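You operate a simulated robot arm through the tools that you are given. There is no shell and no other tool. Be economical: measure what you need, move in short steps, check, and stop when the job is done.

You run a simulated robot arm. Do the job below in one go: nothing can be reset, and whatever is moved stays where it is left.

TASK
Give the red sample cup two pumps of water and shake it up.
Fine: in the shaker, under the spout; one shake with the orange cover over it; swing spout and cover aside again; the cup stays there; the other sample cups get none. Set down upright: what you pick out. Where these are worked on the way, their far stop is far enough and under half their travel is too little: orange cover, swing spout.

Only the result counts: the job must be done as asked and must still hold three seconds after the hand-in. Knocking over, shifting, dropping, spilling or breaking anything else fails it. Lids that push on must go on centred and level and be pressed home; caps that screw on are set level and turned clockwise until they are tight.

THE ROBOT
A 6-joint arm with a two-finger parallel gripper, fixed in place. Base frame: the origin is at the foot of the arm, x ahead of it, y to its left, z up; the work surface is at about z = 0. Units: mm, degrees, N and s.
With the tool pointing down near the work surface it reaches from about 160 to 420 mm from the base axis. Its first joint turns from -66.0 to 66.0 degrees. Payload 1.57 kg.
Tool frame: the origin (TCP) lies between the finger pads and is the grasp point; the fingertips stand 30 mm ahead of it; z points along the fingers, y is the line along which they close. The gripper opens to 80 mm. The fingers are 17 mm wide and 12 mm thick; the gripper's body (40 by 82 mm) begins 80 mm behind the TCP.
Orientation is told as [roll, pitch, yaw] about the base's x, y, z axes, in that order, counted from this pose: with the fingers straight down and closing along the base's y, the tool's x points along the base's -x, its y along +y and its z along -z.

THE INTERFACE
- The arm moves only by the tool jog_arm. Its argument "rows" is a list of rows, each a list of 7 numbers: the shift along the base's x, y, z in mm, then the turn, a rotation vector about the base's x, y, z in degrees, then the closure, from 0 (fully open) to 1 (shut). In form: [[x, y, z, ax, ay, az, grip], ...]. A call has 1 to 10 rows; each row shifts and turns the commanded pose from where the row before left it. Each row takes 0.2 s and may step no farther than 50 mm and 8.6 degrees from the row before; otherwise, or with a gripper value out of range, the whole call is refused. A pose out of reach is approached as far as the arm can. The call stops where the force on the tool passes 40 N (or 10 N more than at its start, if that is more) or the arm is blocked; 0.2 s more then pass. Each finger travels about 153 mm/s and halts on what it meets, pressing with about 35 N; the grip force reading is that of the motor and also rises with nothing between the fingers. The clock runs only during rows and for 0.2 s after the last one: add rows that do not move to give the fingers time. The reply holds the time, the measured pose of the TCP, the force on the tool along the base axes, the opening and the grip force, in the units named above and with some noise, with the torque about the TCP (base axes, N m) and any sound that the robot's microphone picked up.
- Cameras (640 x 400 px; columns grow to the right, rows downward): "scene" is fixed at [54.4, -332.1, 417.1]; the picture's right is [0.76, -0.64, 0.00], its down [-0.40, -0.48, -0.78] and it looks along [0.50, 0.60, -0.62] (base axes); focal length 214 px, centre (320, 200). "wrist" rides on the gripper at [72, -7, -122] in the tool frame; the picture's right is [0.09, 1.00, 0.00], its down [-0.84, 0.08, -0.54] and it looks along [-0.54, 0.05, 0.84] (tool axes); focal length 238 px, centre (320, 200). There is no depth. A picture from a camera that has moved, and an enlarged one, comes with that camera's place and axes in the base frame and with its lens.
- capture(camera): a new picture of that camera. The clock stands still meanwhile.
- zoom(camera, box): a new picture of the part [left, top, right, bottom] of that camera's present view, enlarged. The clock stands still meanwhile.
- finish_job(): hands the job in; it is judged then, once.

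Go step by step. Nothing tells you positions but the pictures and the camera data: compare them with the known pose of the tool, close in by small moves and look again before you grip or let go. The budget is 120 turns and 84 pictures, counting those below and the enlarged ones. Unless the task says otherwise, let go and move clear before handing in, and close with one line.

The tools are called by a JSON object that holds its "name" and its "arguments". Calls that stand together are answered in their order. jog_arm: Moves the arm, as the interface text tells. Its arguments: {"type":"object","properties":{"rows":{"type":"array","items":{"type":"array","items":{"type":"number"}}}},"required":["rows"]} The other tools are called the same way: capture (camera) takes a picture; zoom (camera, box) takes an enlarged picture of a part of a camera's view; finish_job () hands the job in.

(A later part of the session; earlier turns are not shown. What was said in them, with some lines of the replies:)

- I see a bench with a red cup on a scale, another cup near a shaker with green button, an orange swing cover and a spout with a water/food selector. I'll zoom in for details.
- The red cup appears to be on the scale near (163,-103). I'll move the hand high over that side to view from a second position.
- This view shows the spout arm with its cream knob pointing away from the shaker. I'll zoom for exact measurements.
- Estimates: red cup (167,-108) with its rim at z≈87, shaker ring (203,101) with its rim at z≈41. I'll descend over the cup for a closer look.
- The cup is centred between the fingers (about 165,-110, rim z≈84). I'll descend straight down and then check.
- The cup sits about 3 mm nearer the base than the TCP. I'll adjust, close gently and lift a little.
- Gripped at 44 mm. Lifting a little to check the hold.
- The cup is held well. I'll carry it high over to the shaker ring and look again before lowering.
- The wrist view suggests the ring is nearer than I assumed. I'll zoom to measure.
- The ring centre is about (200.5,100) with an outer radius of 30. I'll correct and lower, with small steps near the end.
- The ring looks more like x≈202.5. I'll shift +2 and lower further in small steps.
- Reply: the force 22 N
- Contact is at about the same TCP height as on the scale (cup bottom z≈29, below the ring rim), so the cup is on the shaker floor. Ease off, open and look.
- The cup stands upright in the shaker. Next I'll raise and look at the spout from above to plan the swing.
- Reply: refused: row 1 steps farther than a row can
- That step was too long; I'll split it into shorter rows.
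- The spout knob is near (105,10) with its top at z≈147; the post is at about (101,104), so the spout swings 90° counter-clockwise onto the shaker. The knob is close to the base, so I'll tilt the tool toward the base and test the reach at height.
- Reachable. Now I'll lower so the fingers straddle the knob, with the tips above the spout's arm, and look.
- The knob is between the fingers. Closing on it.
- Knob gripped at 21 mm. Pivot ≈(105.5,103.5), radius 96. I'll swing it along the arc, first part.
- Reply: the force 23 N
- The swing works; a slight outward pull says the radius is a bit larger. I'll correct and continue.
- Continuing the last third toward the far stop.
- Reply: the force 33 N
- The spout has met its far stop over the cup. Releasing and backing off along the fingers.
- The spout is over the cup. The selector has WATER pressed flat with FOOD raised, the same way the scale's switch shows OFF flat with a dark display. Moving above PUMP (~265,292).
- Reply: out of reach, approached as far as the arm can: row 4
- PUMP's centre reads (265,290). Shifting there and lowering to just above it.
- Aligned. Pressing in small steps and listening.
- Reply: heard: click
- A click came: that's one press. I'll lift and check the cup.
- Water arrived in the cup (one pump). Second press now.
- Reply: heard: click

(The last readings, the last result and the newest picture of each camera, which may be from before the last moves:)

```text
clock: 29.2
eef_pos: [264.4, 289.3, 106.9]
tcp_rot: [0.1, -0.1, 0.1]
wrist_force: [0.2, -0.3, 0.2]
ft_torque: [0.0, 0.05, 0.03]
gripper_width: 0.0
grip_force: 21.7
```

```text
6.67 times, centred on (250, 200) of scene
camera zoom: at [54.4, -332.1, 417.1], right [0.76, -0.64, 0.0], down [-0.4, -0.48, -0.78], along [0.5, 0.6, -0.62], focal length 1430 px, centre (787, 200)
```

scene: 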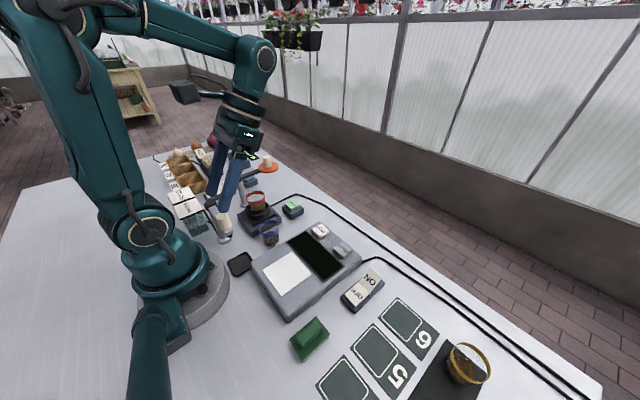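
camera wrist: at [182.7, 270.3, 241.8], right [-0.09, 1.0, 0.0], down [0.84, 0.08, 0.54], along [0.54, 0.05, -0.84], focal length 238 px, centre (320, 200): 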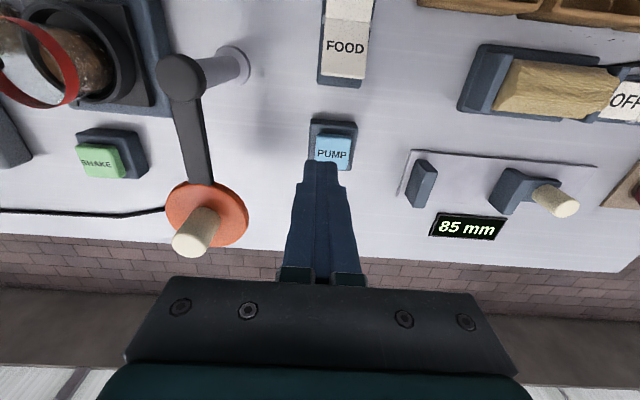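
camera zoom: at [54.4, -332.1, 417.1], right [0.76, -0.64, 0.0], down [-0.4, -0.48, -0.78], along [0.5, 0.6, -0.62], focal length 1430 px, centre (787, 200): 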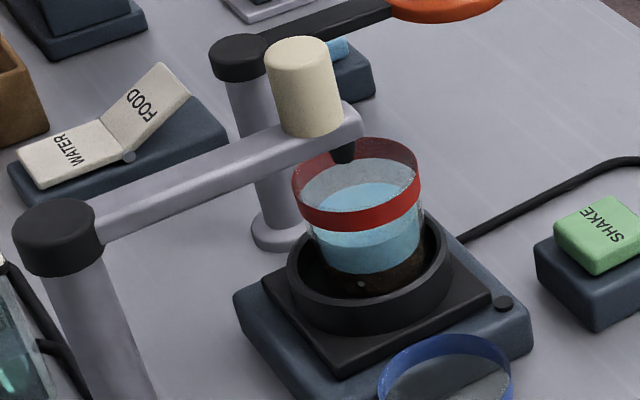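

Two pumps are in. Now back to the spout knob, retracing my earlier approach with the 30° tilt.

{"name": "jog_arm", "arguments": {"rows": [[-4, -20, 40, 0, 0, 0, 1], [-4, -20, 40, 0, 0, 0, 1], [-4, -25, 30, 0, 0, 0, 1], [-4, -45, 8, 0, 0, 0, 0.8], [-4, -45, 0, 0, 0, 0, 0.6], [-5, -33, 0, 0, 0, 0, 0.4], [-2, -1, 0, 0, 8, 0, 0.4], [0, 0, 0, 0, 8, 0, 0.4], [0, 0, 0, 0, 8, 0, 0.4], [0, 0, 0, 0, 6, 0, 0.4]]}}

{"name": "zoom", "arguments": {"camera": "wrist", "box": [200, 60, 440, 240]}}

```text
clock: 31.4
eef_pos: [221.3, 96.2, 202.7]
tcp_rot: [0.2, 30.0, 0.1]
wrist_force: [-0.5, -0.8, -0.2]
ft_torque: [0.02, 0.04, 0.0]
gripper_width: 48.1
grip_force: 0.0
out of reach, approached as far as the arm can: row 9, 10
```

```text
2.22 times, centred on (320, 150) of wrist
camera zoom: at [220.2, 89.1, 343.5], right [-0.08, 1.0, 0.05], down [1.0, 0.08, 0.05], along [0.05, 0.05, -1.0], focal length 530 px, centre (320, 311)
```

zoom: 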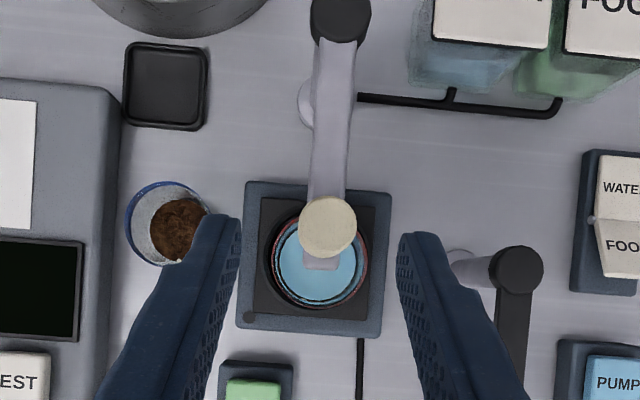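

Knob at ≈(199,100). Lowering to grip it with the same offset as before.

{"name": "jog_arm", "arguments": {"rows": [[-7, 2, -20, 0, 0, 0, 0.4], [-7, 2, -20, 0, 0, 0, 0.4], [-1, 0, -11, 0, 0, 0, 0.4], [0, 0, 0, 0, 0, 0, 0.4]]}}

{"name": "zoom", "arguments": {"camera": "wrist", "box": [200, 60, 440, 240]}}

```text
clock: 32.4
eef_pos: [205.5, 99.7, 151.4]
tcp_rot: [0.2, 29.8, 0.1]
wrist_force: [0.1, -0.2, 0.5]
ft_torque: [-0.03, 0.01, 0.01]
gripper_width: 48.3
grip_force: 0.1
```

```text
2.22 times, centred on (320, 150) of wrist
camera zoom: at [205.1, 93.0, 292.3], right [-0.08, 1.0, 0.05], down [1.0, 0.08, 0.05], along [0.05, 0.05, -1.0], focal length 530 px, centre (320, 311)
```

zoom: 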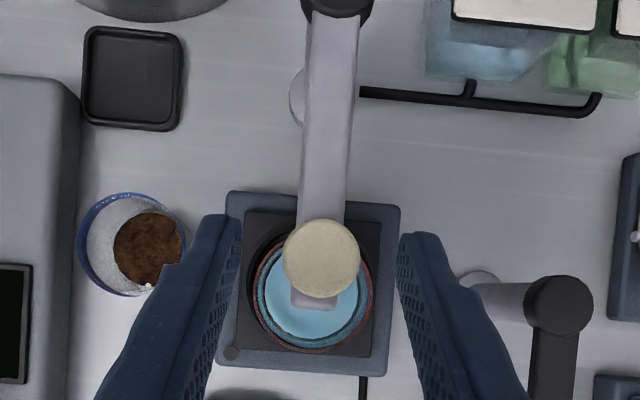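

Gripping and swinging back through the first half.

{"name": "jog_arm", "arguments": {"rows": [[0, 0, 0, 0, 0, 0, 0.7], [0, 0, 0, 0, 0, 0, 0.78], [0, 0, 0, 0, 0, 0, 0.78], [-0.4, -8.2, 0, 0, 0, 0, 0.78], [-1, -8.2, 0, 0, 0, 0, 0.78], [-1.8, -8, 0, 0, 0, 0, 0.78], [-2.5, -7.9, 0, 0, 0, 0, 0.78], [-3.2, -7.6, 0, 0, 0, 0, 0.78], [-3.8, -7.3, 0, 0, 0, 0, 0.78], [0, 0, 0, 0, 0, 0, 0.78]]}}

{"name": "zoom", "arguments": {"camera": "wrist", "box": [200, 60, 520, 260]}}

```text
clock: 34.6
eef_pos: [193.2, 53.3, 152.4]
tcp_rot: [0.2, 30.0, 0.1]
wrist_force: [-0.2, 2.7, -3.4]
ft_torque: [-0.01, -0.29, -0.28]
gripper_width: 21.1
grip_force: 33.9
```

```text
2.00 times, centred on (360, 160) of wrist
camera zoom: at [192.8, 46.0, 292.5], right [-0.08, 1.0, 0.05], down [1.0, 0.08, 0.05], along [0.05, 0.05, -1.0], focal length 477 px, centre (240, 280)
```

zoom: 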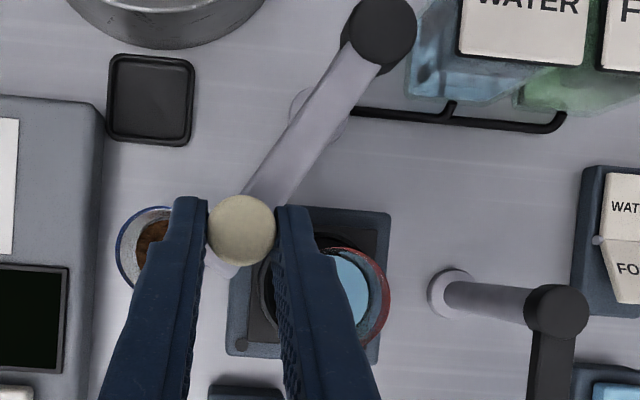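

Smooth. Continuing the rest of the return arc.

{"name": "jog_arm", "arguments": {"rows": [[-4.4, -7, 0, 0, 0, 0, 0.78], [-5, -6.5, 0, 0, 0, 0, 0.78], [-5.5, -6.1, 0, 0, 0, 0, 0.78], [-6.1, -5.5, 0, 0, 0, 0, 0.78], [-6.5, -4.9, 0, 0, 0, 0, 0.78], [-7, -4.3, 0, 0, 0, 0, 0.78], [0, 0, 0, 0, 0, 0, 0.78]]}}

```text
clock: 36.2
eef_pos: [159.2, 18.9, 151.2]
tcp_rot: [0.2, 29.9, 0.0]
wrist_force: [-1.3, 3.7, 1.6]
ft_torque: [-0.06, -0.28, -0.23]
gripper_width: 21.3
grip_force: 34.1
```

{"name": "jog_arm", "arguments": {"rows": [[-7.4, -3.7, 0, 0, 0, 0, 0.78], [-7.6, -3.2, 0, 0, 0, 0, 0.78], [-7.9, -2.5, 0, 0, 0, 0, 0.78], [-8, -1.8, 0, 0, 0, 0, 0.78], [-8.2, -1, 0, 0, 0, 0, 0.78], [-8.2, -0.4, 0, 0, 0, 0, 0.78], [0, 0, 0, 0, 0, 0, 0.78]]}}

{"name": "zoom", "arguments": {"camera": "wrist", "box": [200, 60, 520, 260]}}

```text
clock: 37.8
eef_pos: [114.1, 8.1, 150.8]
tcp_rot: [0.4, 29.2, 0.1]
wrist_force: [28.4, 24.8, 2.1]
ft_torque: [0.1, -0.69, -0.4]
gripper_width: 21.1
grip_force: 35.1
```

```text
2.00 times, centred on (360, 160) of wrist
camera zoom: at [111.2, -0.1, 291.5], right [-0.08, 1.0, 0.05], down [0.99, 0.07, 0.07], along [0.06, 0.06, -1.0], focal length 477 px, centre (240, 280)
```

zoom: 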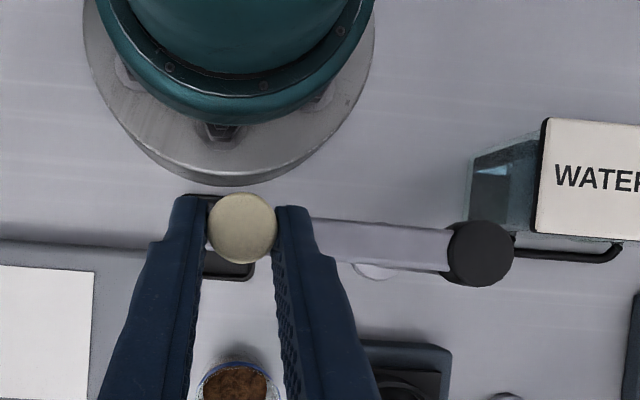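

The spout is back at its rest stop. Releasing, retreating and straightening.

{"name": "jog_arm", "arguments": {"rows": [[2, 1, 0, 0, 0, 0, 0.7], [0, 0, 0, 0, 0, 0, 0.4], [0, 0, 0, 0, 0, 0, 0.4], [10, 0, 20, 0, 0, 0, 0.4], [15, 0, 35, 0, -6, 0, 0.4], [30, 15, 25, 0, -8, 0, 0.4], [30, 30, 0, 0, -8, 0, 0.4], [30, 30, 0, 0, -8, 0, 0.4], [20, 30, 0, 0, 0, 0, 0.4], [0, 0, 0, 0, 0, 0, 0.4]]}}

{"name": "capture", "arguments": {"camera": "wrist"}}

{"name": "zoom", "arguments": {"camera": "scene", "box": [190, 140, 310, 250]}}

```text
clock: 40.0
eef_pos: [248.8, 113.2, 232.6]
tcp_rot: [0.1, -0.1, 0.2]
wrist_force: [-0.6, -0.1, -0.8]
ft_torque: [0.0, 0.03, -0.02]
gripper_width: 48.1
grip_force: 0.0
```

```text
36 pictures are left
camera wrist: at [176.5, 105.1, 353.5], right [-0.09, 1.0, 0.0], down [0.84, 0.08, 0.54], along [0.54, 0.05, -0.84], focal length 238 px, centre (320, 200)
```

wrist: 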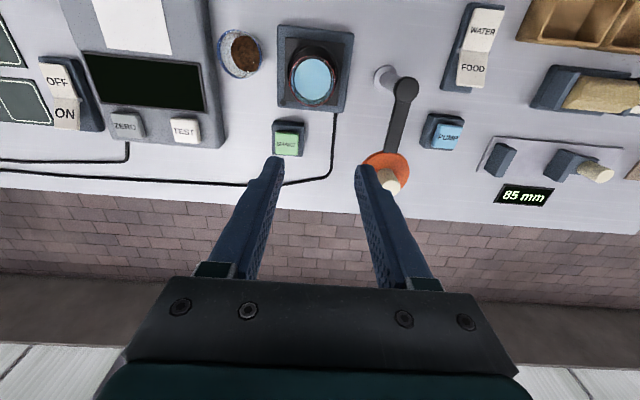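

```text
3.64 times, centred on (250, 195) of scene
camera zoom: at [54.4, -332.1, 417.1], right [0.76, -0.64, 0.0], down [-0.4, -0.48, -0.78], along [0.5, 0.6, -0.62], focal length 780 px, centre (574, 218)
```

zoom: 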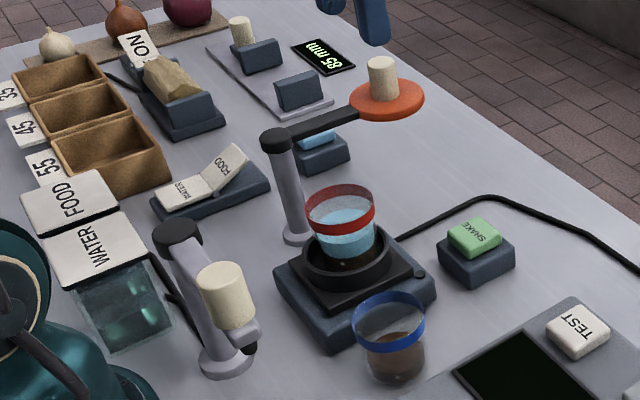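

Spout aside, cup upright with water. Cover knob top triangulates to (298,196,128). Moving above it.

{"name": "jog_arm", "arguments": {"rows": [[16, 28, -10, 0, 0, 0, 0.4], [16, 28, -10, 0, 0, 0, 0.4], [17, 27, -20, 0, 0, 0, 0.4], [0, 0, -15, 0, 0, 0, 0.4], [0, 0, 0, 0, 0, 0, 0.4]]}}

{"name": "capture", "arguments": {"camera": "wrist"}}

```text
clock: 41.2
eef_pos: [297.2, 196.6, 176.9]
tcp_rot: [0.0, -0.1, 0.1]
wrist_force: [-0.6, 0.6, -0.4]
ft_torque: [0.03, 0.01, -0.03]
gripper_width: 48.2
grip_force: 0.0
```

```text
34 pictures are left
camera wrist: at [226.3, 188.7, 297.1], right [-0.09, 1.0, 0.0], down [0.84, 0.08, 0.54], along [0.54, 0.05, -0.84], focal length 238 px, centre (320, 200)
```

wrist: 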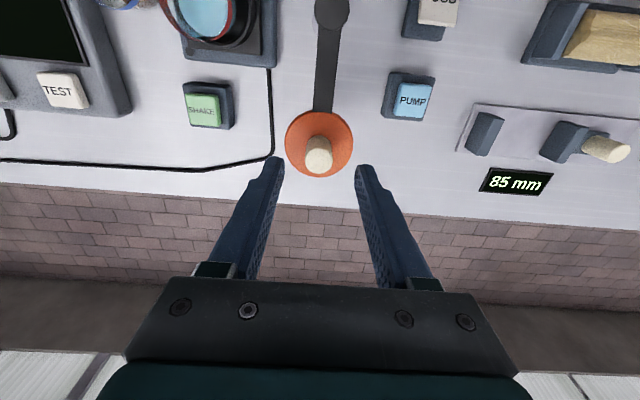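

Aligned with the knob. Descending to z≈134 and gripping.

{"name": "jog_arm", "arguments": {"rows": [[1, -1, -25, 0, 0, 0, 0.4], [0, 0, -17, 0, 0, 0, 0.4], [0, 0, 0, 0, 0, 0, 0.4]]}}

{"name": "zoom", "arguments": {"camera": "wrist", "box": [200, 60, 440, 240]}}

{"name": "zoom", "arguments": {"camera": "scene", "box": [220, 120, 310, 210]}}

```text
clock: 42.0
eef_pos: [298.7, 194.0, 134.0]
tcp_rot: [0.1, -0.1, 0.0]
wrist_force: [-0.5, -0.6, -1.0]
ft_torque: [0.02, 0.0, -0.02]
gripper_width: 47.9
grip_force: 0.0
```

```text
2.22 times, centred on (320, 150) of wrist
camera zoom: at [226.8, 187.5, 255.0], right [-0.09, 1.0, 0.0], down [0.84, 0.08, 0.54], along [0.54, 0.05, -0.84], focal length 530 px, centre (320, 311)
```

zoom: 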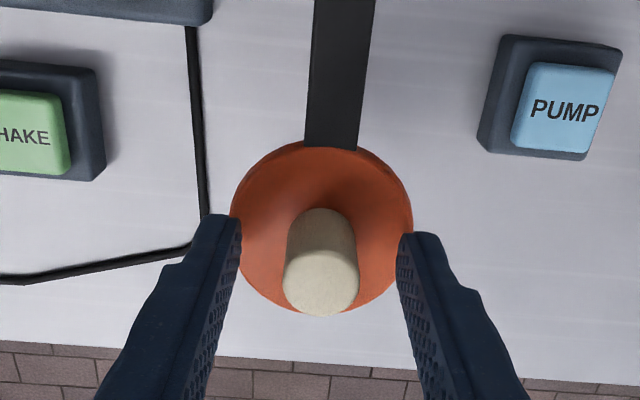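

```text
4.44 times, centred on (265, 165) of scene
camera zoom: at [54.4, -332.1, 417.1], right [0.76, -0.64, 0.0], down [-0.4, -0.48, -0.78], along [0.5, 0.6, -0.62], focal length 953 px, centre (564, 356)
```

zoom: 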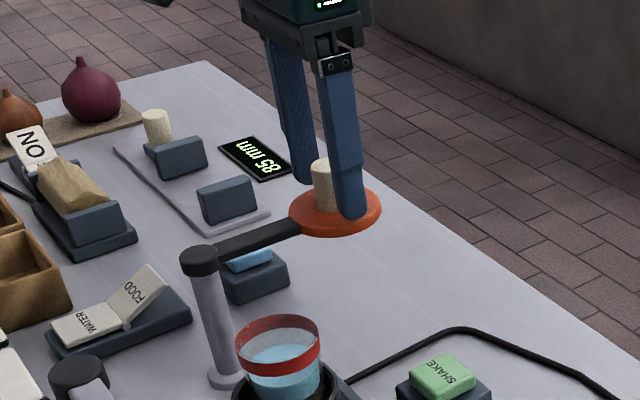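

Good position. Gripping and swinging the cover through the first third.

{"name": "jog_arm", "arguments": {"rows": [[0, 0, 0, 0, 0, 0, 0.65], [0, 0, 0, 0, 0, 0, 0.78], [0, 0, 0, 0, 0, 0, 0.78], [-0.4, -8.2, 0, 0, 0, 0, 0.78], [-1, -8.2, 0, 0, 0, 0, 0.78], [-1.8, -8, 0, 0, 0, 0, 0.78], [-2.5, -7.9, 0, 0, 0, 0, 0.78], [0, 0, 0, 0, 0, 0, 0.78]]}}

{"name": "zoom", "arguments": {"camera": "scene", "box": [200, 130, 320, 240]}}

```text
clock: 43.8
eef_pos: [292.7, 161.2, 134.7]
tcp_rot: [0.1, -0.1, 0.1]
wrist_force: [0.1, 0.0, 0.6]
ft_torque: [0.09, -0.07, -0.02]
gripper_width: 20.8
grip_force: 34.4
```

```text
3.64 times, centred on (260, 185) of scene
camera zoom: at [54.4, -332.1, 417.1], right [0.76, -0.64, 0.0], down [-0.4, -0.48, -0.78], along [0.5, 0.6, -0.62], focal length 780 px, centre (538, 254)
```

zoom: 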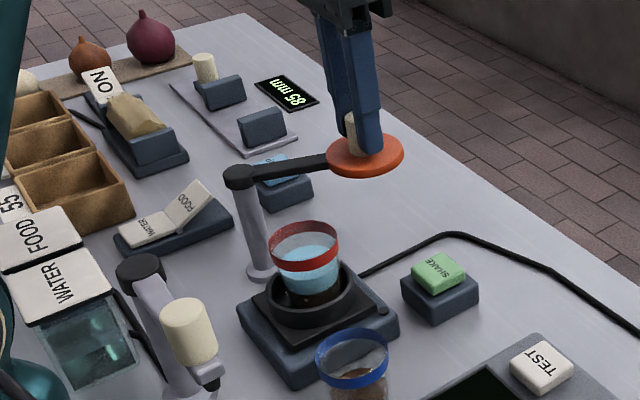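

The cover follows. Continuing the arc toward the cup.

{"name": "jog_arm", "arguments": {"rows": [[-3.2, -7.6, 0, 0, 0, 0, 0.78], [-3.8, -7.3, 0, 0, 0, 0, 0.78], [-4.4, -7, 0, 0, 0, 0, 0.78], [-5, -6.5, 0, 0, 0, 0, 0.78], [-5.5, -6.1, 0, 0, 0, 0, 0.78], [-6.1, -5.5, 0, 0, 0, 0, 0.78], [-6.5, -4.9, 0, 0, 0, 0, 0.78], [0, 0, 0, 0, 0, 0, 0.78]]}}

{"name": "zoom", "arguments": {"camera": "scene", "box": [200, 130, 320, 240]}}

```text
clock: 45.6
eef_pos: [259.6, 117.7, 135.2]
tcp_rot: [0.0, 0.0, 0.1]
wrist_force: [-1.1, 3.4, -2.5]
ft_torque: [0.17, -0.34, -0.04]
gripper_width: 20.7
grip_force: 34.4
```

```text
3.64 times, centred on (260, 185) of scene
camera zoom: at [54.4, -332.1, 417.1], right [0.76, -0.64, 0.0], down [-0.4, -0.48, -0.78], along [0.5, 0.6, -0.62], focal length 780 px, centre (538, 254)
```

zoom: 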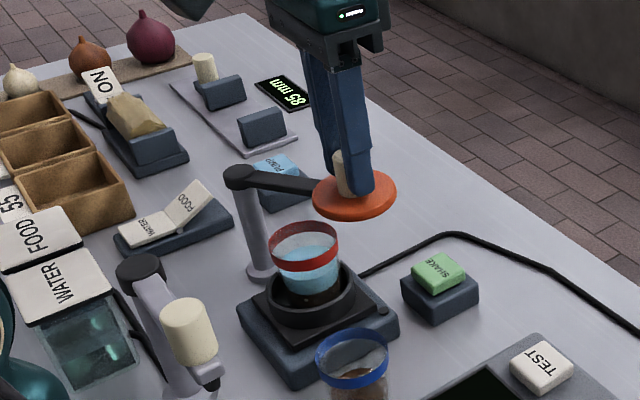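

Next part, watching the clearance over the rim.

{"name": "jog_arm", "arguments": {"rows": [[-7, -4.3, 0, 0, 0, 0, 0.78], [-7.4, -3.7, 0, 0, 0, 0, 0.78], [-7.6, -3.2, 0, 0, 0, 0, 0.78], [0, 0, 0, 0, 0, 0, 0.78]]}}

{"name": "zoom", "arguments": {"camera": "scene", "box": [220, 160, 290, 230]}}

```text
clock: 46.6
eef_pos: [236.7, 105.3, 135.3]
tcp_rot: [0.2, 0.0, 0.1]
wrist_force: [-0.2, 5.6, -4.6]
ft_torque: [0.21, -0.31, -0.1]
gripper_width: 20.8
grip_force: 33.8
```

```text
5.71 times, centred on (255, 195) of scene
camera zoom: at [54.4, -332.1, 417.1], right [0.76, -0.64, 0.0], down [-0.4, -0.48, -0.78], along [0.5, 0.6, -0.62], focal length 1226 px, centre (691, 229)
```

zoom: 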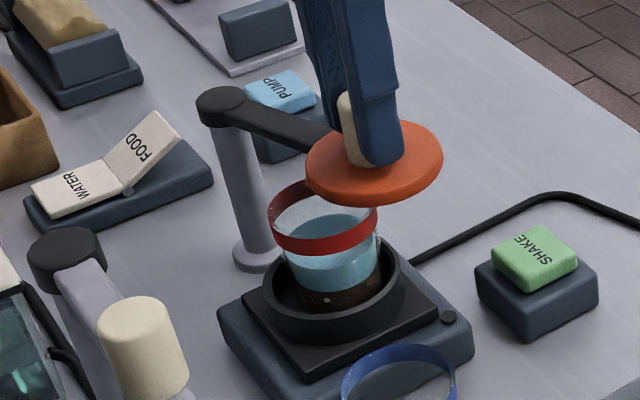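

Clear of the rim, no cup movement. Finishing the swing to the stop.

{"name": "jog_arm", "arguments": {"rows": [[-7.9, -2.5, 0, 0, 0, 0, 0.78], [-8, -1.8, 0, 0, 0, 0, 0.78], [-8.2, -1, 0, 0, 0, 0, 0.78], [-8.2, -0.4, 0, 0, 0, 0, 0.78], [0, 0, 0, 0, 0, 0, 0.78]]}}

{"name": "zoom", "arguments": {"camera": "scene", "box": [220, 160, 290, 230]}}

{"name": "zoom", "arguments": {"camera": "wrist", "box": [200, 20, 460, 220]}}

```text
clock: 47.8
eef_pos: [204.1, 99.7, 135.2]
tcp_rot: [0.1, -0.1, 0.1]
wrist_force: [1.0, -0.4, 5.7]
ft_torque: [0.0, -0.5, -0.16]
gripper_width: 20.5
grip_force: 33.8
```

```text
5.71 times, centred on (255, 195) of scene
camera zoom: at [54.4, -332.1, 417.1], right [0.76, -0.64, 0.0], down [-0.4, -0.48, -0.78], along [0.5, 0.6, -0.62], focal length 1226 px, centre (691, 229)
```

zoom: 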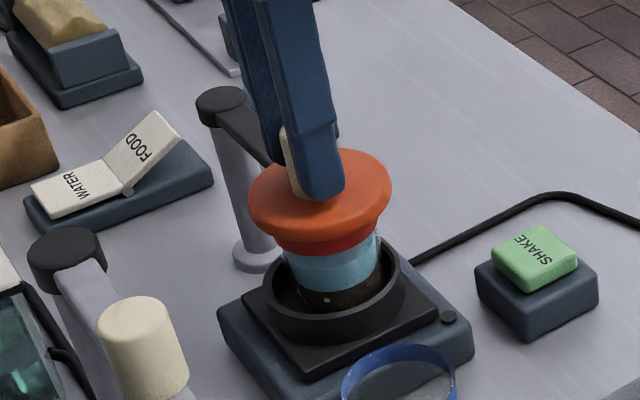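

```text
2.00 times, centred on (330, 120) of wrist
camera zoom: at [133.2, 93.0, 255.9], right [-0.09, 1.0, 0.0], down [0.84, 0.08, 0.54], along [0.54, 0.05, -0.84], focal length 477 px, centre (300, 360)
```

zoom: 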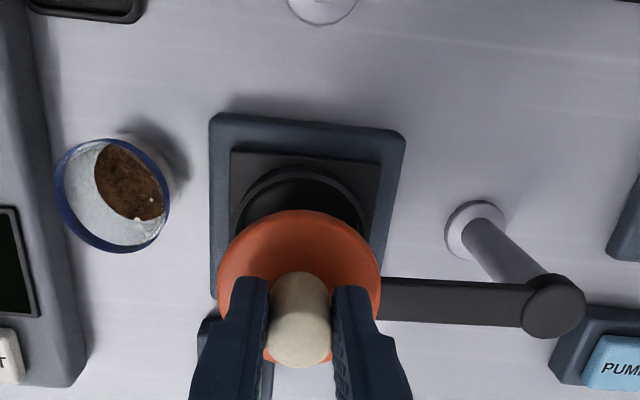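

The cover is over the cup but no stop felt yet; nudging a little further.

{"name": "jog_arm", "arguments": {"rows": [[-2, 0, 0, 0, 0, 0, 0.78], [-2, 0, 0, 0, 0, 0, 0.78], [0, 0, 0, 0, 0, 0, 0.78]]}}

```text
clock: 48.6
eef_pos: [200.4, 99.2, 135.0]
tcp_rot: [0.1, -0.3, 0.2]
wrist_force: [6.9, -4.5, 8.4]
ft_torque: [-0.16, -0.26, 0.02]
gripper_width: 20.8
grip_force: 34.1
```

{"name": "jog_arm", "arguments": {"rows": [[-2, 0, 0, 0, 0, 0, 0.78], [0, 0, 0, 0, 0, 0, 0.78]]}}

```text
clock: 49.2
eef_pos: [200.1, 100.0, 135.2]
tcp_rot: [0.0, -0.3, 0.2]
wrist_force: [24.9, -7.3, -12.8]
ft_torque: [-0.13, -0.83, -0.05]
gripper_width: 20.7
grip_force: 33.9
```

That's the stop. Relaxing, releasing, lifting and heading over the SHAKE button (~292,67).

{"name": "jog_arm", "arguments": {"rows": [[1.5, 0, 0, 0, 0, 0, 0.7], [0, 0, 0, 0, 0, 0, 0.4], [0, 0, 0, 0, 0, 0, 0.4], [0, 0, 35, 0, 0, 0, 0.4], [0, 0, 20, 0, 0, 0, 0.7], [42, -14, 0, 0, 0, 0, 1], [42, -14, -20, 0, 0, 0, 1], [0, 0, -40, 0, 0, 0, 1], [0, 0, 0, 0, 0, 0, 1]]}}

{"name": "capture", "arguments": {"camera": "wrist"}}

{"name": "zoom", "arguments": {"camera": "scene", "box": [210, 150, 320, 250]}}

```text
clock: 51.2
eef_pos: [282.8, 72.8, 128.3]
tcp_rot: [0.0, 0.0, 0.1]
wrist_force: [-0.5, 0.4, 0.0]
ft_torque: [-0.02, -0.01, -0.06]
gripper_width: 0.1
grip_force: 21.4
```

```text
26 pictures are left
camera wrist: at [212.8, 64.8, 249.8], right [-0.09, 1.0, 0.0], down [0.84, 0.08, 0.54], along [0.54, 0.05, -0.84], focal length 238 px, centre (320, 200)
```

wrist: 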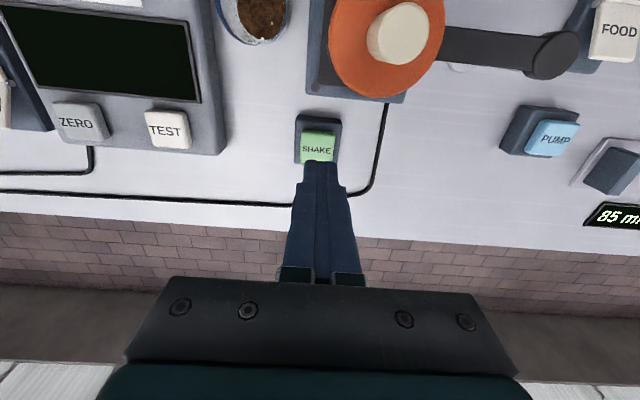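

```text
4.00 times, centred on (265, 200) of scene
camera zoom: at [54.4, -332.1, 417.1], right [0.76, -0.64, 0.0], down [-0.4, -0.48, -0.78], along [0.5, 0.6, -0.62], focal length 858 px, centre (540, 200)
```

zoom: 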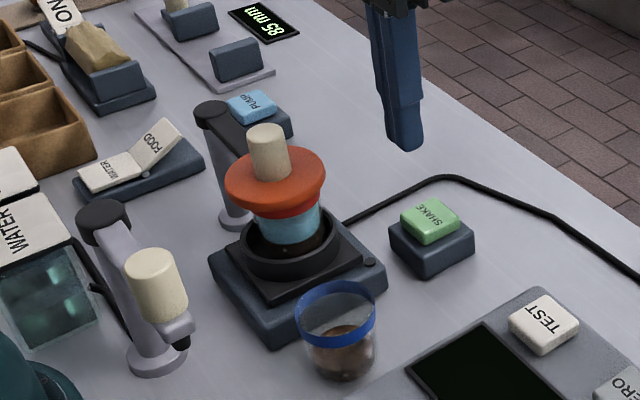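

SHAKE's centre is at (293,71). Lowering to just above, then pressing.

{"name": "jog_arm", "arguments": {"rows": [[10, -1.5, -30, 0, 0, 0, 1], [0, 0, -22, 0, 0, 0, 1], [0, 0, -8, 0, 0, 0, 1], [0, 0, 0, 0, 0, 0, 1]]}}

{"name": "zoom", "arguments": {"camera": "wrist", "box": [220, 80, 420, 240]}}

```text
clock: 52.2
eef_pos: [293.7, 71.1, 68.9]
tcp_rot: [0.1, -0.1, 0.2]
wrist_force: [0.5, 0.8, 0.3]
ft_torque: [0.0, 0.0, -0.01]
gripper_width: 0.0
grip_force: 21.6
```

```text
2.50 times, centred on (320, 160) of wrist
camera zoom: at [222.2, 64.0, 190.5], right [-0.09, 1.0, 0.0], down [0.84, 0.08, 0.54], along [0.54, 0.05, -0.84], focal length 596 px, centre (320, 300)
```

zoom: 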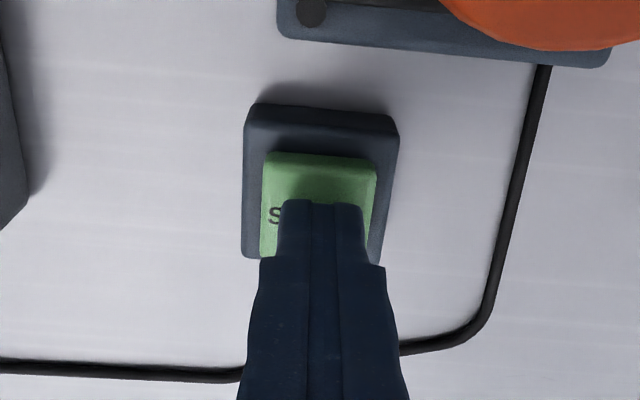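

Well centred. Pressing in 2 mm steps.

{"name": "jog_arm", "arguments": {"rows": [[0, 0, -3, 0, 0, 0, 1], [0, 0, -2, 0, 0, 0, 1], [0, 0, -2, 0, 0, 0, 1], [0, 0, -2, 0, 0, 0, 1]]}}

```text
clock: 53.2
eef_pos: [293.0, 70.4, 59.7]
tcp_rot: [0.1, -0.1, 0.1]
wrist_force: [0.3, 1.2, 2.3]
ft_torque: [0.03, 0.01, -0.02]
gripper_width: 0.1
grip_force: 21.6
heard: click
```

Click heard. Lifting off and letting the shake run while I watch.

{"name": "jog_arm", "arguments": {"rows": [[0, 0, 15, 0, 0, 0, 1], [0, 0, 30, 0, 0, 0, 1], [0, 0, 30, 0, 0, 0, 1]]}}

{"name": "zoom", "arguments": {"camera": "scene", "box": [220, 160, 290, 230]}}

```text
clock: 54.0
eef_pos: [293.7, 70.4, 136.3]
tcp_rot: [0.0, 0.0, 0.1]
wrist_force: [-0.1, 0.6, -0.6]
ft_torque: [0.04, 0.01, 0.01]
gripper_width: 0.2
grip_force: 21.3
```

```text
5.71 times, centred on (255, 195) of scene
camera zoom: at [54.4, -332.1, 417.1], right [0.76, -0.64, 0.0], down [-0.4, -0.48, -0.78], along [0.5, 0.6, -0.62], focal length 1226 px, centre (691, 229)
```

zoom: 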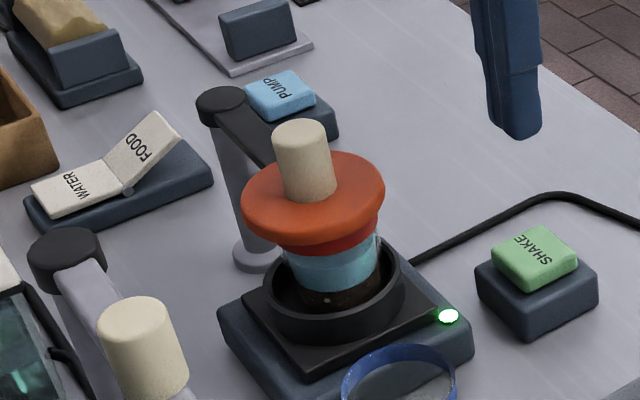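

The shaker's green lamp is lit, so it's running. I'll wait and move toward the cover meanwhile, staying high.

{"name": "jog_arm", "arguments": {"rows": [[0, 0, 30, 0, 0, 0, 1], [0, 0, 20, 0, 0, 0, 0.4], [0, 0, 0, 0, 0, 0, 0.4], [0, 0, 0, 0, 0, 0, 0.4], [0, 0, 0, 0, 0, 0, 0.4], [0, 0, 0, 0, 0, 0, 0.4], [0, 0, 0, 0, 0, 0, 0.4], [0, 0, 0, 0, 0, 0, 0.4], [0, 0, 0, 0, 0, 0, 0.4], [0, 0, 0, 0, 0, 0, 0.4]]}}

{"name": "zoom", "arguments": {"camera": "scene", "box": [220, 160, 290, 230]}}

```text
clock: 56.2
eef_pos: [292.5, 71.5, 186.4]
tcp_rot: [0.1, -0.1, 0.1]
wrist_force: [0.3, -0.8, -0.2]
ft_torque: [-0.01, -0.03, 0.02]
gripper_width: 48.0
grip_force: 0.0
```

```text
5.71 times, centred on (255, 195) of scene
camera zoom: at [54.4, -332.1, 417.1], right [0.76, -0.64, 0.0], down [-0.4, -0.48, -0.78], along [0.5, 0.6, -0.62], focal length 1226 px, centre (691, 229)
```

zoom: 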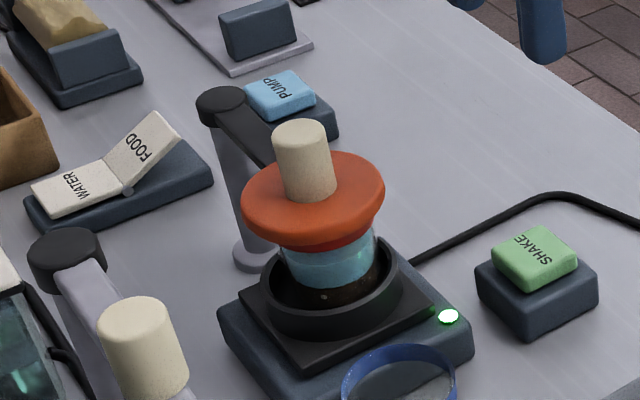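

Still shaking. Waiting further.

{"name": "jog_arm", "arguments": {"rows": [[0, 0, 0, 0, 0, 0, 0.4], [0, 0, 0, 0, 0, 0, 0.4], [0, 0, 0, 0, 0, 0, 0.4], [0, 0, 0, 0, 0, 0, 0.4], [0, 0, 0, 0, 0, 0, 0.4], [0, 0, 0, 0, 0, 0, 0.4], [0, 0, 0, 0, 0, 0, 0.4], [0, 0, 0, 0, 0, 0, 0.4], [0, 0, 0, 0, 0, 0, 0.4], [0, 0, 0, 0, 0, 0, 0.4]]}}

{"name": "jog_arm", "arguments": {"rows": [[0, 0, 0, 0, 0, 0, 0.4], [0, 0, 0, 0, 0, 0, 0.4], [0, 0, 0, 0, 0, 0, 0.4], [0, 0, 0, 0, 0, 0, 0.4], [0, 0, 0, 0, 0, 0, 0.4], [0, 0, 0, 0, 0, 0, 0.4], [0, 0, 0, 0, 0, 0, 0.4], [0, 0, 0, 0, 0, 0, 0.4], [0, 0, 0, 0, 0, 0, 0.4], [0, 0, 0, 0, 0, 0, 0.4]]}}

{"name": "zoom", "arguments": {"camera": "scene", "box": [220, 160, 290, 230]}}

```text
clock: 58.4
eef_pos: [292.1, 71.1, 184.9]
tcp_rot: [0.1, -0.1, 0.2]
wrist_force: [0.5, -1.0, 0.2]
ft_torque: [0.04, 0.0, -0.02]
gripper_width: 47.8
grip_force: 0.1
```

```text
clock: 60.6
eef_pos: [294.2, 72.4, 185.1]
tcp_rot: [0.1, -0.1, 0.1]
wrist_force: [0.5, -0.2, -0.1]
ft_torque: [0.0, 0.01, -0.01]
gripper_width: 48.0
grip_force: 0.0
```

```text
5.71 times, centred on (255, 195) of scene
camera zoom: at [54.4, -332.1, 417.1], right [0.76, -0.64, 0.0], down [-0.4, -0.48, -0.78], along [0.5, 0.6, -0.62], focal length 1226 px, centre (691, 229)
```

zoom: 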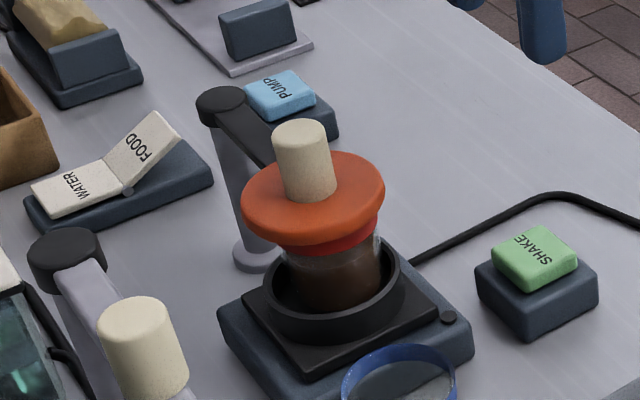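

The lamp is off and the contents are mixed. Going back over the cover knob.

{"name": "jog_arm", "arguments": {"rows": [[-45, 14, 3, 0, 0, 0, 0.4], [-46, 14, 0, 0, 0, 0, 0.4], [0, 0, -14, 0, 0, 0, 0.4], [0, 0, 0, 0, 0, 0, 0.4]]}}

{"name": "zoom", "arguments": {"camera": "wrist", "box": [200, 40, 440, 220]}}

```text
clock: 61.6
eef_pos: [201.7, 98.5, 174.5]
tcp_rot: [0.1, -0.1, 0.1]
wrist_force: [0.7, 0.0, 0.1]
ft_torque: [0.02, -0.02, -0.01]
gripper_width: 48.1
grip_force: 0.1
```

```text
2.22 times, centred on (320, 130) of wrist
camera zoom: at [130.9, 91.3, 295.5], right [-0.09, 1.0, 0.0], down [0.84, 0.08, 0.54], along [0.54, 0.05, -0.84], focal length 530 px, centre (320, 356)
```

zoom: 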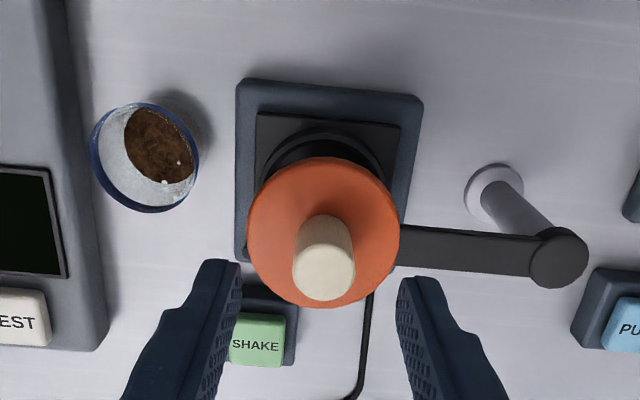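

Knob aligned. Descending, gripping and starting the return swing.

{"name": "jog_arm", "arguments": {"rows": [[0.5, 1, -25, 0, 0, 0, 0.4], [0, 0, -15, 0, 0, 0, 0.4], [0, 0, 0, 0, 0, 0, 0.65], [0, 0, 0, 0, 0, 0, 0.78], [0, 0, 0, 0, 0, 0, 0.78], [8.2, 0.4, 0, 0, 0, 0, 0.78], [8.2, 1, 0, 0, 0, 0, 0.78], [0, 0, 0, 0, 0, 0, 0.78]]}}

{"name": "zoom", "arguments": {"camera": "scene", "box": [220, 160, 290, 230]}}

```text
clock: 63.4
eef_pos: [219.5, 101.0, 134.7]
tcp_rot: [0.1, 0.0, 0.1]
wrist_force: [-6.0, 15.9, -4.5]
ft_torque: [0.17, 0.61, 0.27]
gripper_width: 21.0
grip_force: 34.3
```

```text
5.71 times, centred on (255, 195) of scene
camera zoom: at [54.5, -332.1, 417.1], right [0.76, -0.64, 0.0], down [-0.4, -0.48, -0.78], along [0.5, 0.6, -0.62], focal length 1226 px, centre (691, 229)
```

zoom: 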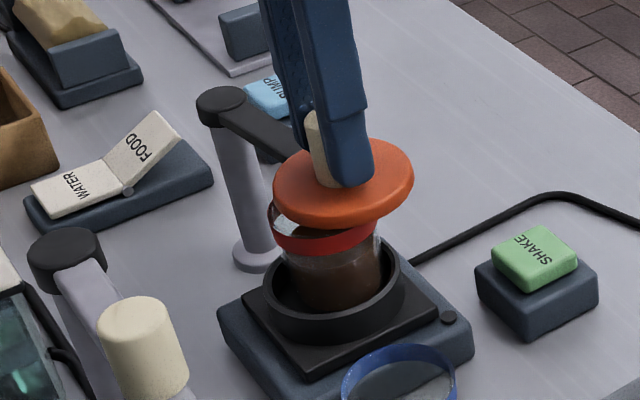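

It swings back cleanly. Continuing.

{"name": "jog_arm", "arguments": {"rows": [[8, 2.8, 0, 0, 0, 0, 0.78], [7.9, 2.5, 0, 0, 0, 0, 0.78], [7.6, 3.2, 0, 0, 0, 0, 0.78], [7.4, 3.7, 0, 0, 0, 0, 0.78], [7, 4.3, 0, 0, 0, 0, 0.78], [6.5, 4.9, 0, 0, 0, 0, 0.78], [0, 0, 0, 0, 0, 0, 0.78]]}}

{"name": "jog_arm", "arguments": {"rows": [[6.1, 5.5, 0, 0, 0, 0, 0.78], [5.5, 6.1, 0, 0, 0, 0, 0.78], [5, 6.5, 0, 0, 0, 0, 0.78], [4.4, 7, 0, 0, 0, 0, 0.78], [3.8, 7.3, 0, 0, 0, 0, 0.78], [3.2, 7.6, 0, 0, 0, 0, 0.78], [0, 0, 0, 0, 0, 0, 0.78]]}}

```text
clock: 65.0
eef_pos: [265.2, 121.8, 134.6]
tcp_rot: [-0.2, -0.4, 0.2]
wrist_force: [17.6, -23.0, -7.1]
ft_torque: [-0.16, -0.31, 0.05]
gripper_width: 20.7
grip_force: 34.0
```

```text
clock: 66.6
eef_pos: [290.7, 162.9, 135.8]
tcp_rot: [0.1, -0.1, 0.0]
wrist_force: [1.4, -3.4, 1.4]
ft_torque: [-0.11, 0.07, 0.1]
gripper_width: 20.7
grip_force: 34.2
```

{"name": "jog_arm", "arguments": {"rows": [[2.5, 7.9, 0, 0, 0, 0, 0.78], [1.8, 8, 0, 0, 0, 0, 0.78], [1, 8.2, 0, 0, 0, 0, 0.78], [0.4, 8.2, 0, 0, 0, 0, 0.78], [0, 2, 0, 0, 0, 0, 0.78], [0, 0, 0, 0, 0, 0, 0.78]]}}

{"name": "zoom", "arguments": {"camera": "scene", "box": [200, 130, 320, 240]}}

```text
clock: 68.0
eef_pos: [297.1, 194.9, 134.7]
tcp_rot: [-0.2, 0.0, 0.0]
wrist_force: [-1.5, -15.6, 4.9]
ft_torque: [-0.54, 0.08, 0.03]
gripper_width: 20.9
grip_force: 34.2
```

```text
3.64 times, centred on (260, 185) of scene
camera zoom: at [54.4, -332.1, 417.1], right [0.76, -0.64, 0.0], down [-0.4, -0.48, -0.78], along [0.5, 0.6, -0.62], focal length 780 px, centre (538, 254)
```

zoom: 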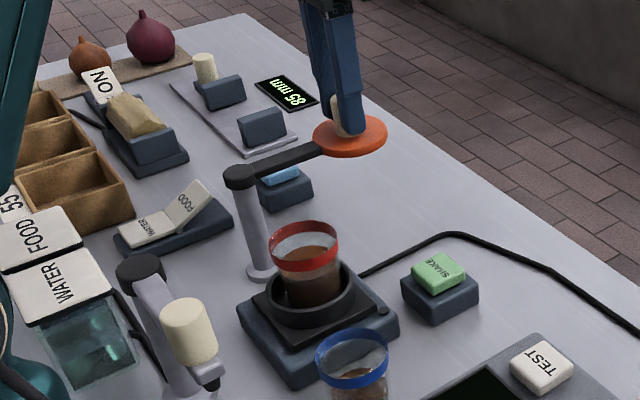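

The cover is back at its stop. Releasing and lifting clear.

{"name": "jog_arm", "arguments": {"rows": [[0, -1, 0, 0, 0, 0, 0.7], [0, 0, 0, 0, 0, 0, 0.4], [0, 0, 0, 0, 0, 0, 0.4], [0, 0, 35, 0, 0, 0, 0.4], [-10, -20, 35, 0, 0, 0, 0.4], [-10, -30, 15, 0, 0, 0, 0.4], [0, 0, 0, 0, 0, 0, 0.4]]}}

{"name": "capture", "arguments": {"camera": "scene"}}

{"name": "zoom", "arguments": {"camera": "scene", "box": [200, 140, 310, 250]}}

```text
clock: 69.6
eef_pos: [276.9, 146.2, 220.6]
tcp_rot: [0.1, -0.1, 0.1]
wrist_force: [0.2, 0.6, -0.6]
ft_torque: [0.01, 0.0, 0.01]
gripper_width: 48.2
grip_force: 0.0
```

```text
17 pictures are left
```

scene: 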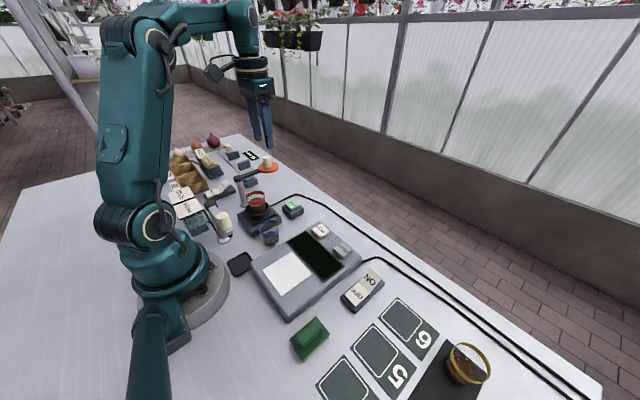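

```text
3.64 times, centred on (255, 195) of scene
camera zoom: at [54.4, -332.1, 417.1], right [0.76, -0.64, 0.0], down [-0.4, -0.48, -0.78], along [0.5, 0.6, -0.62], focal length 780 px, centre (556, 218)
```

zoom: 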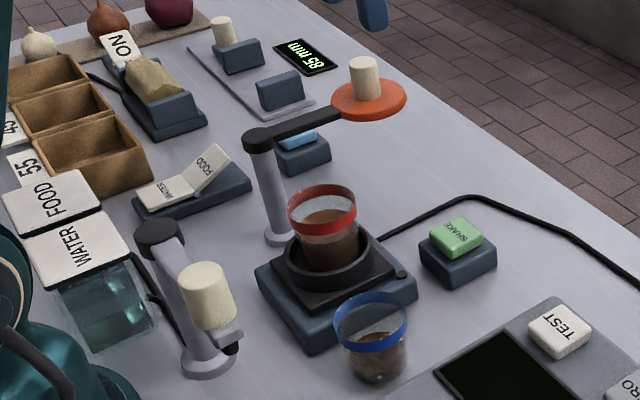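

The last picture shows the red cup upright in the shaker with its contents mixed. The spout and cover are aside, the other cups are untouched and the arm is clear, so I'm handing in.

{"name": "finish_job", "arguments": {}}

```text
The job is handed in.
```

The red cup got two pumps of water and one covered shake, and it stands upright in the shaker with the spout and cover swung aside.
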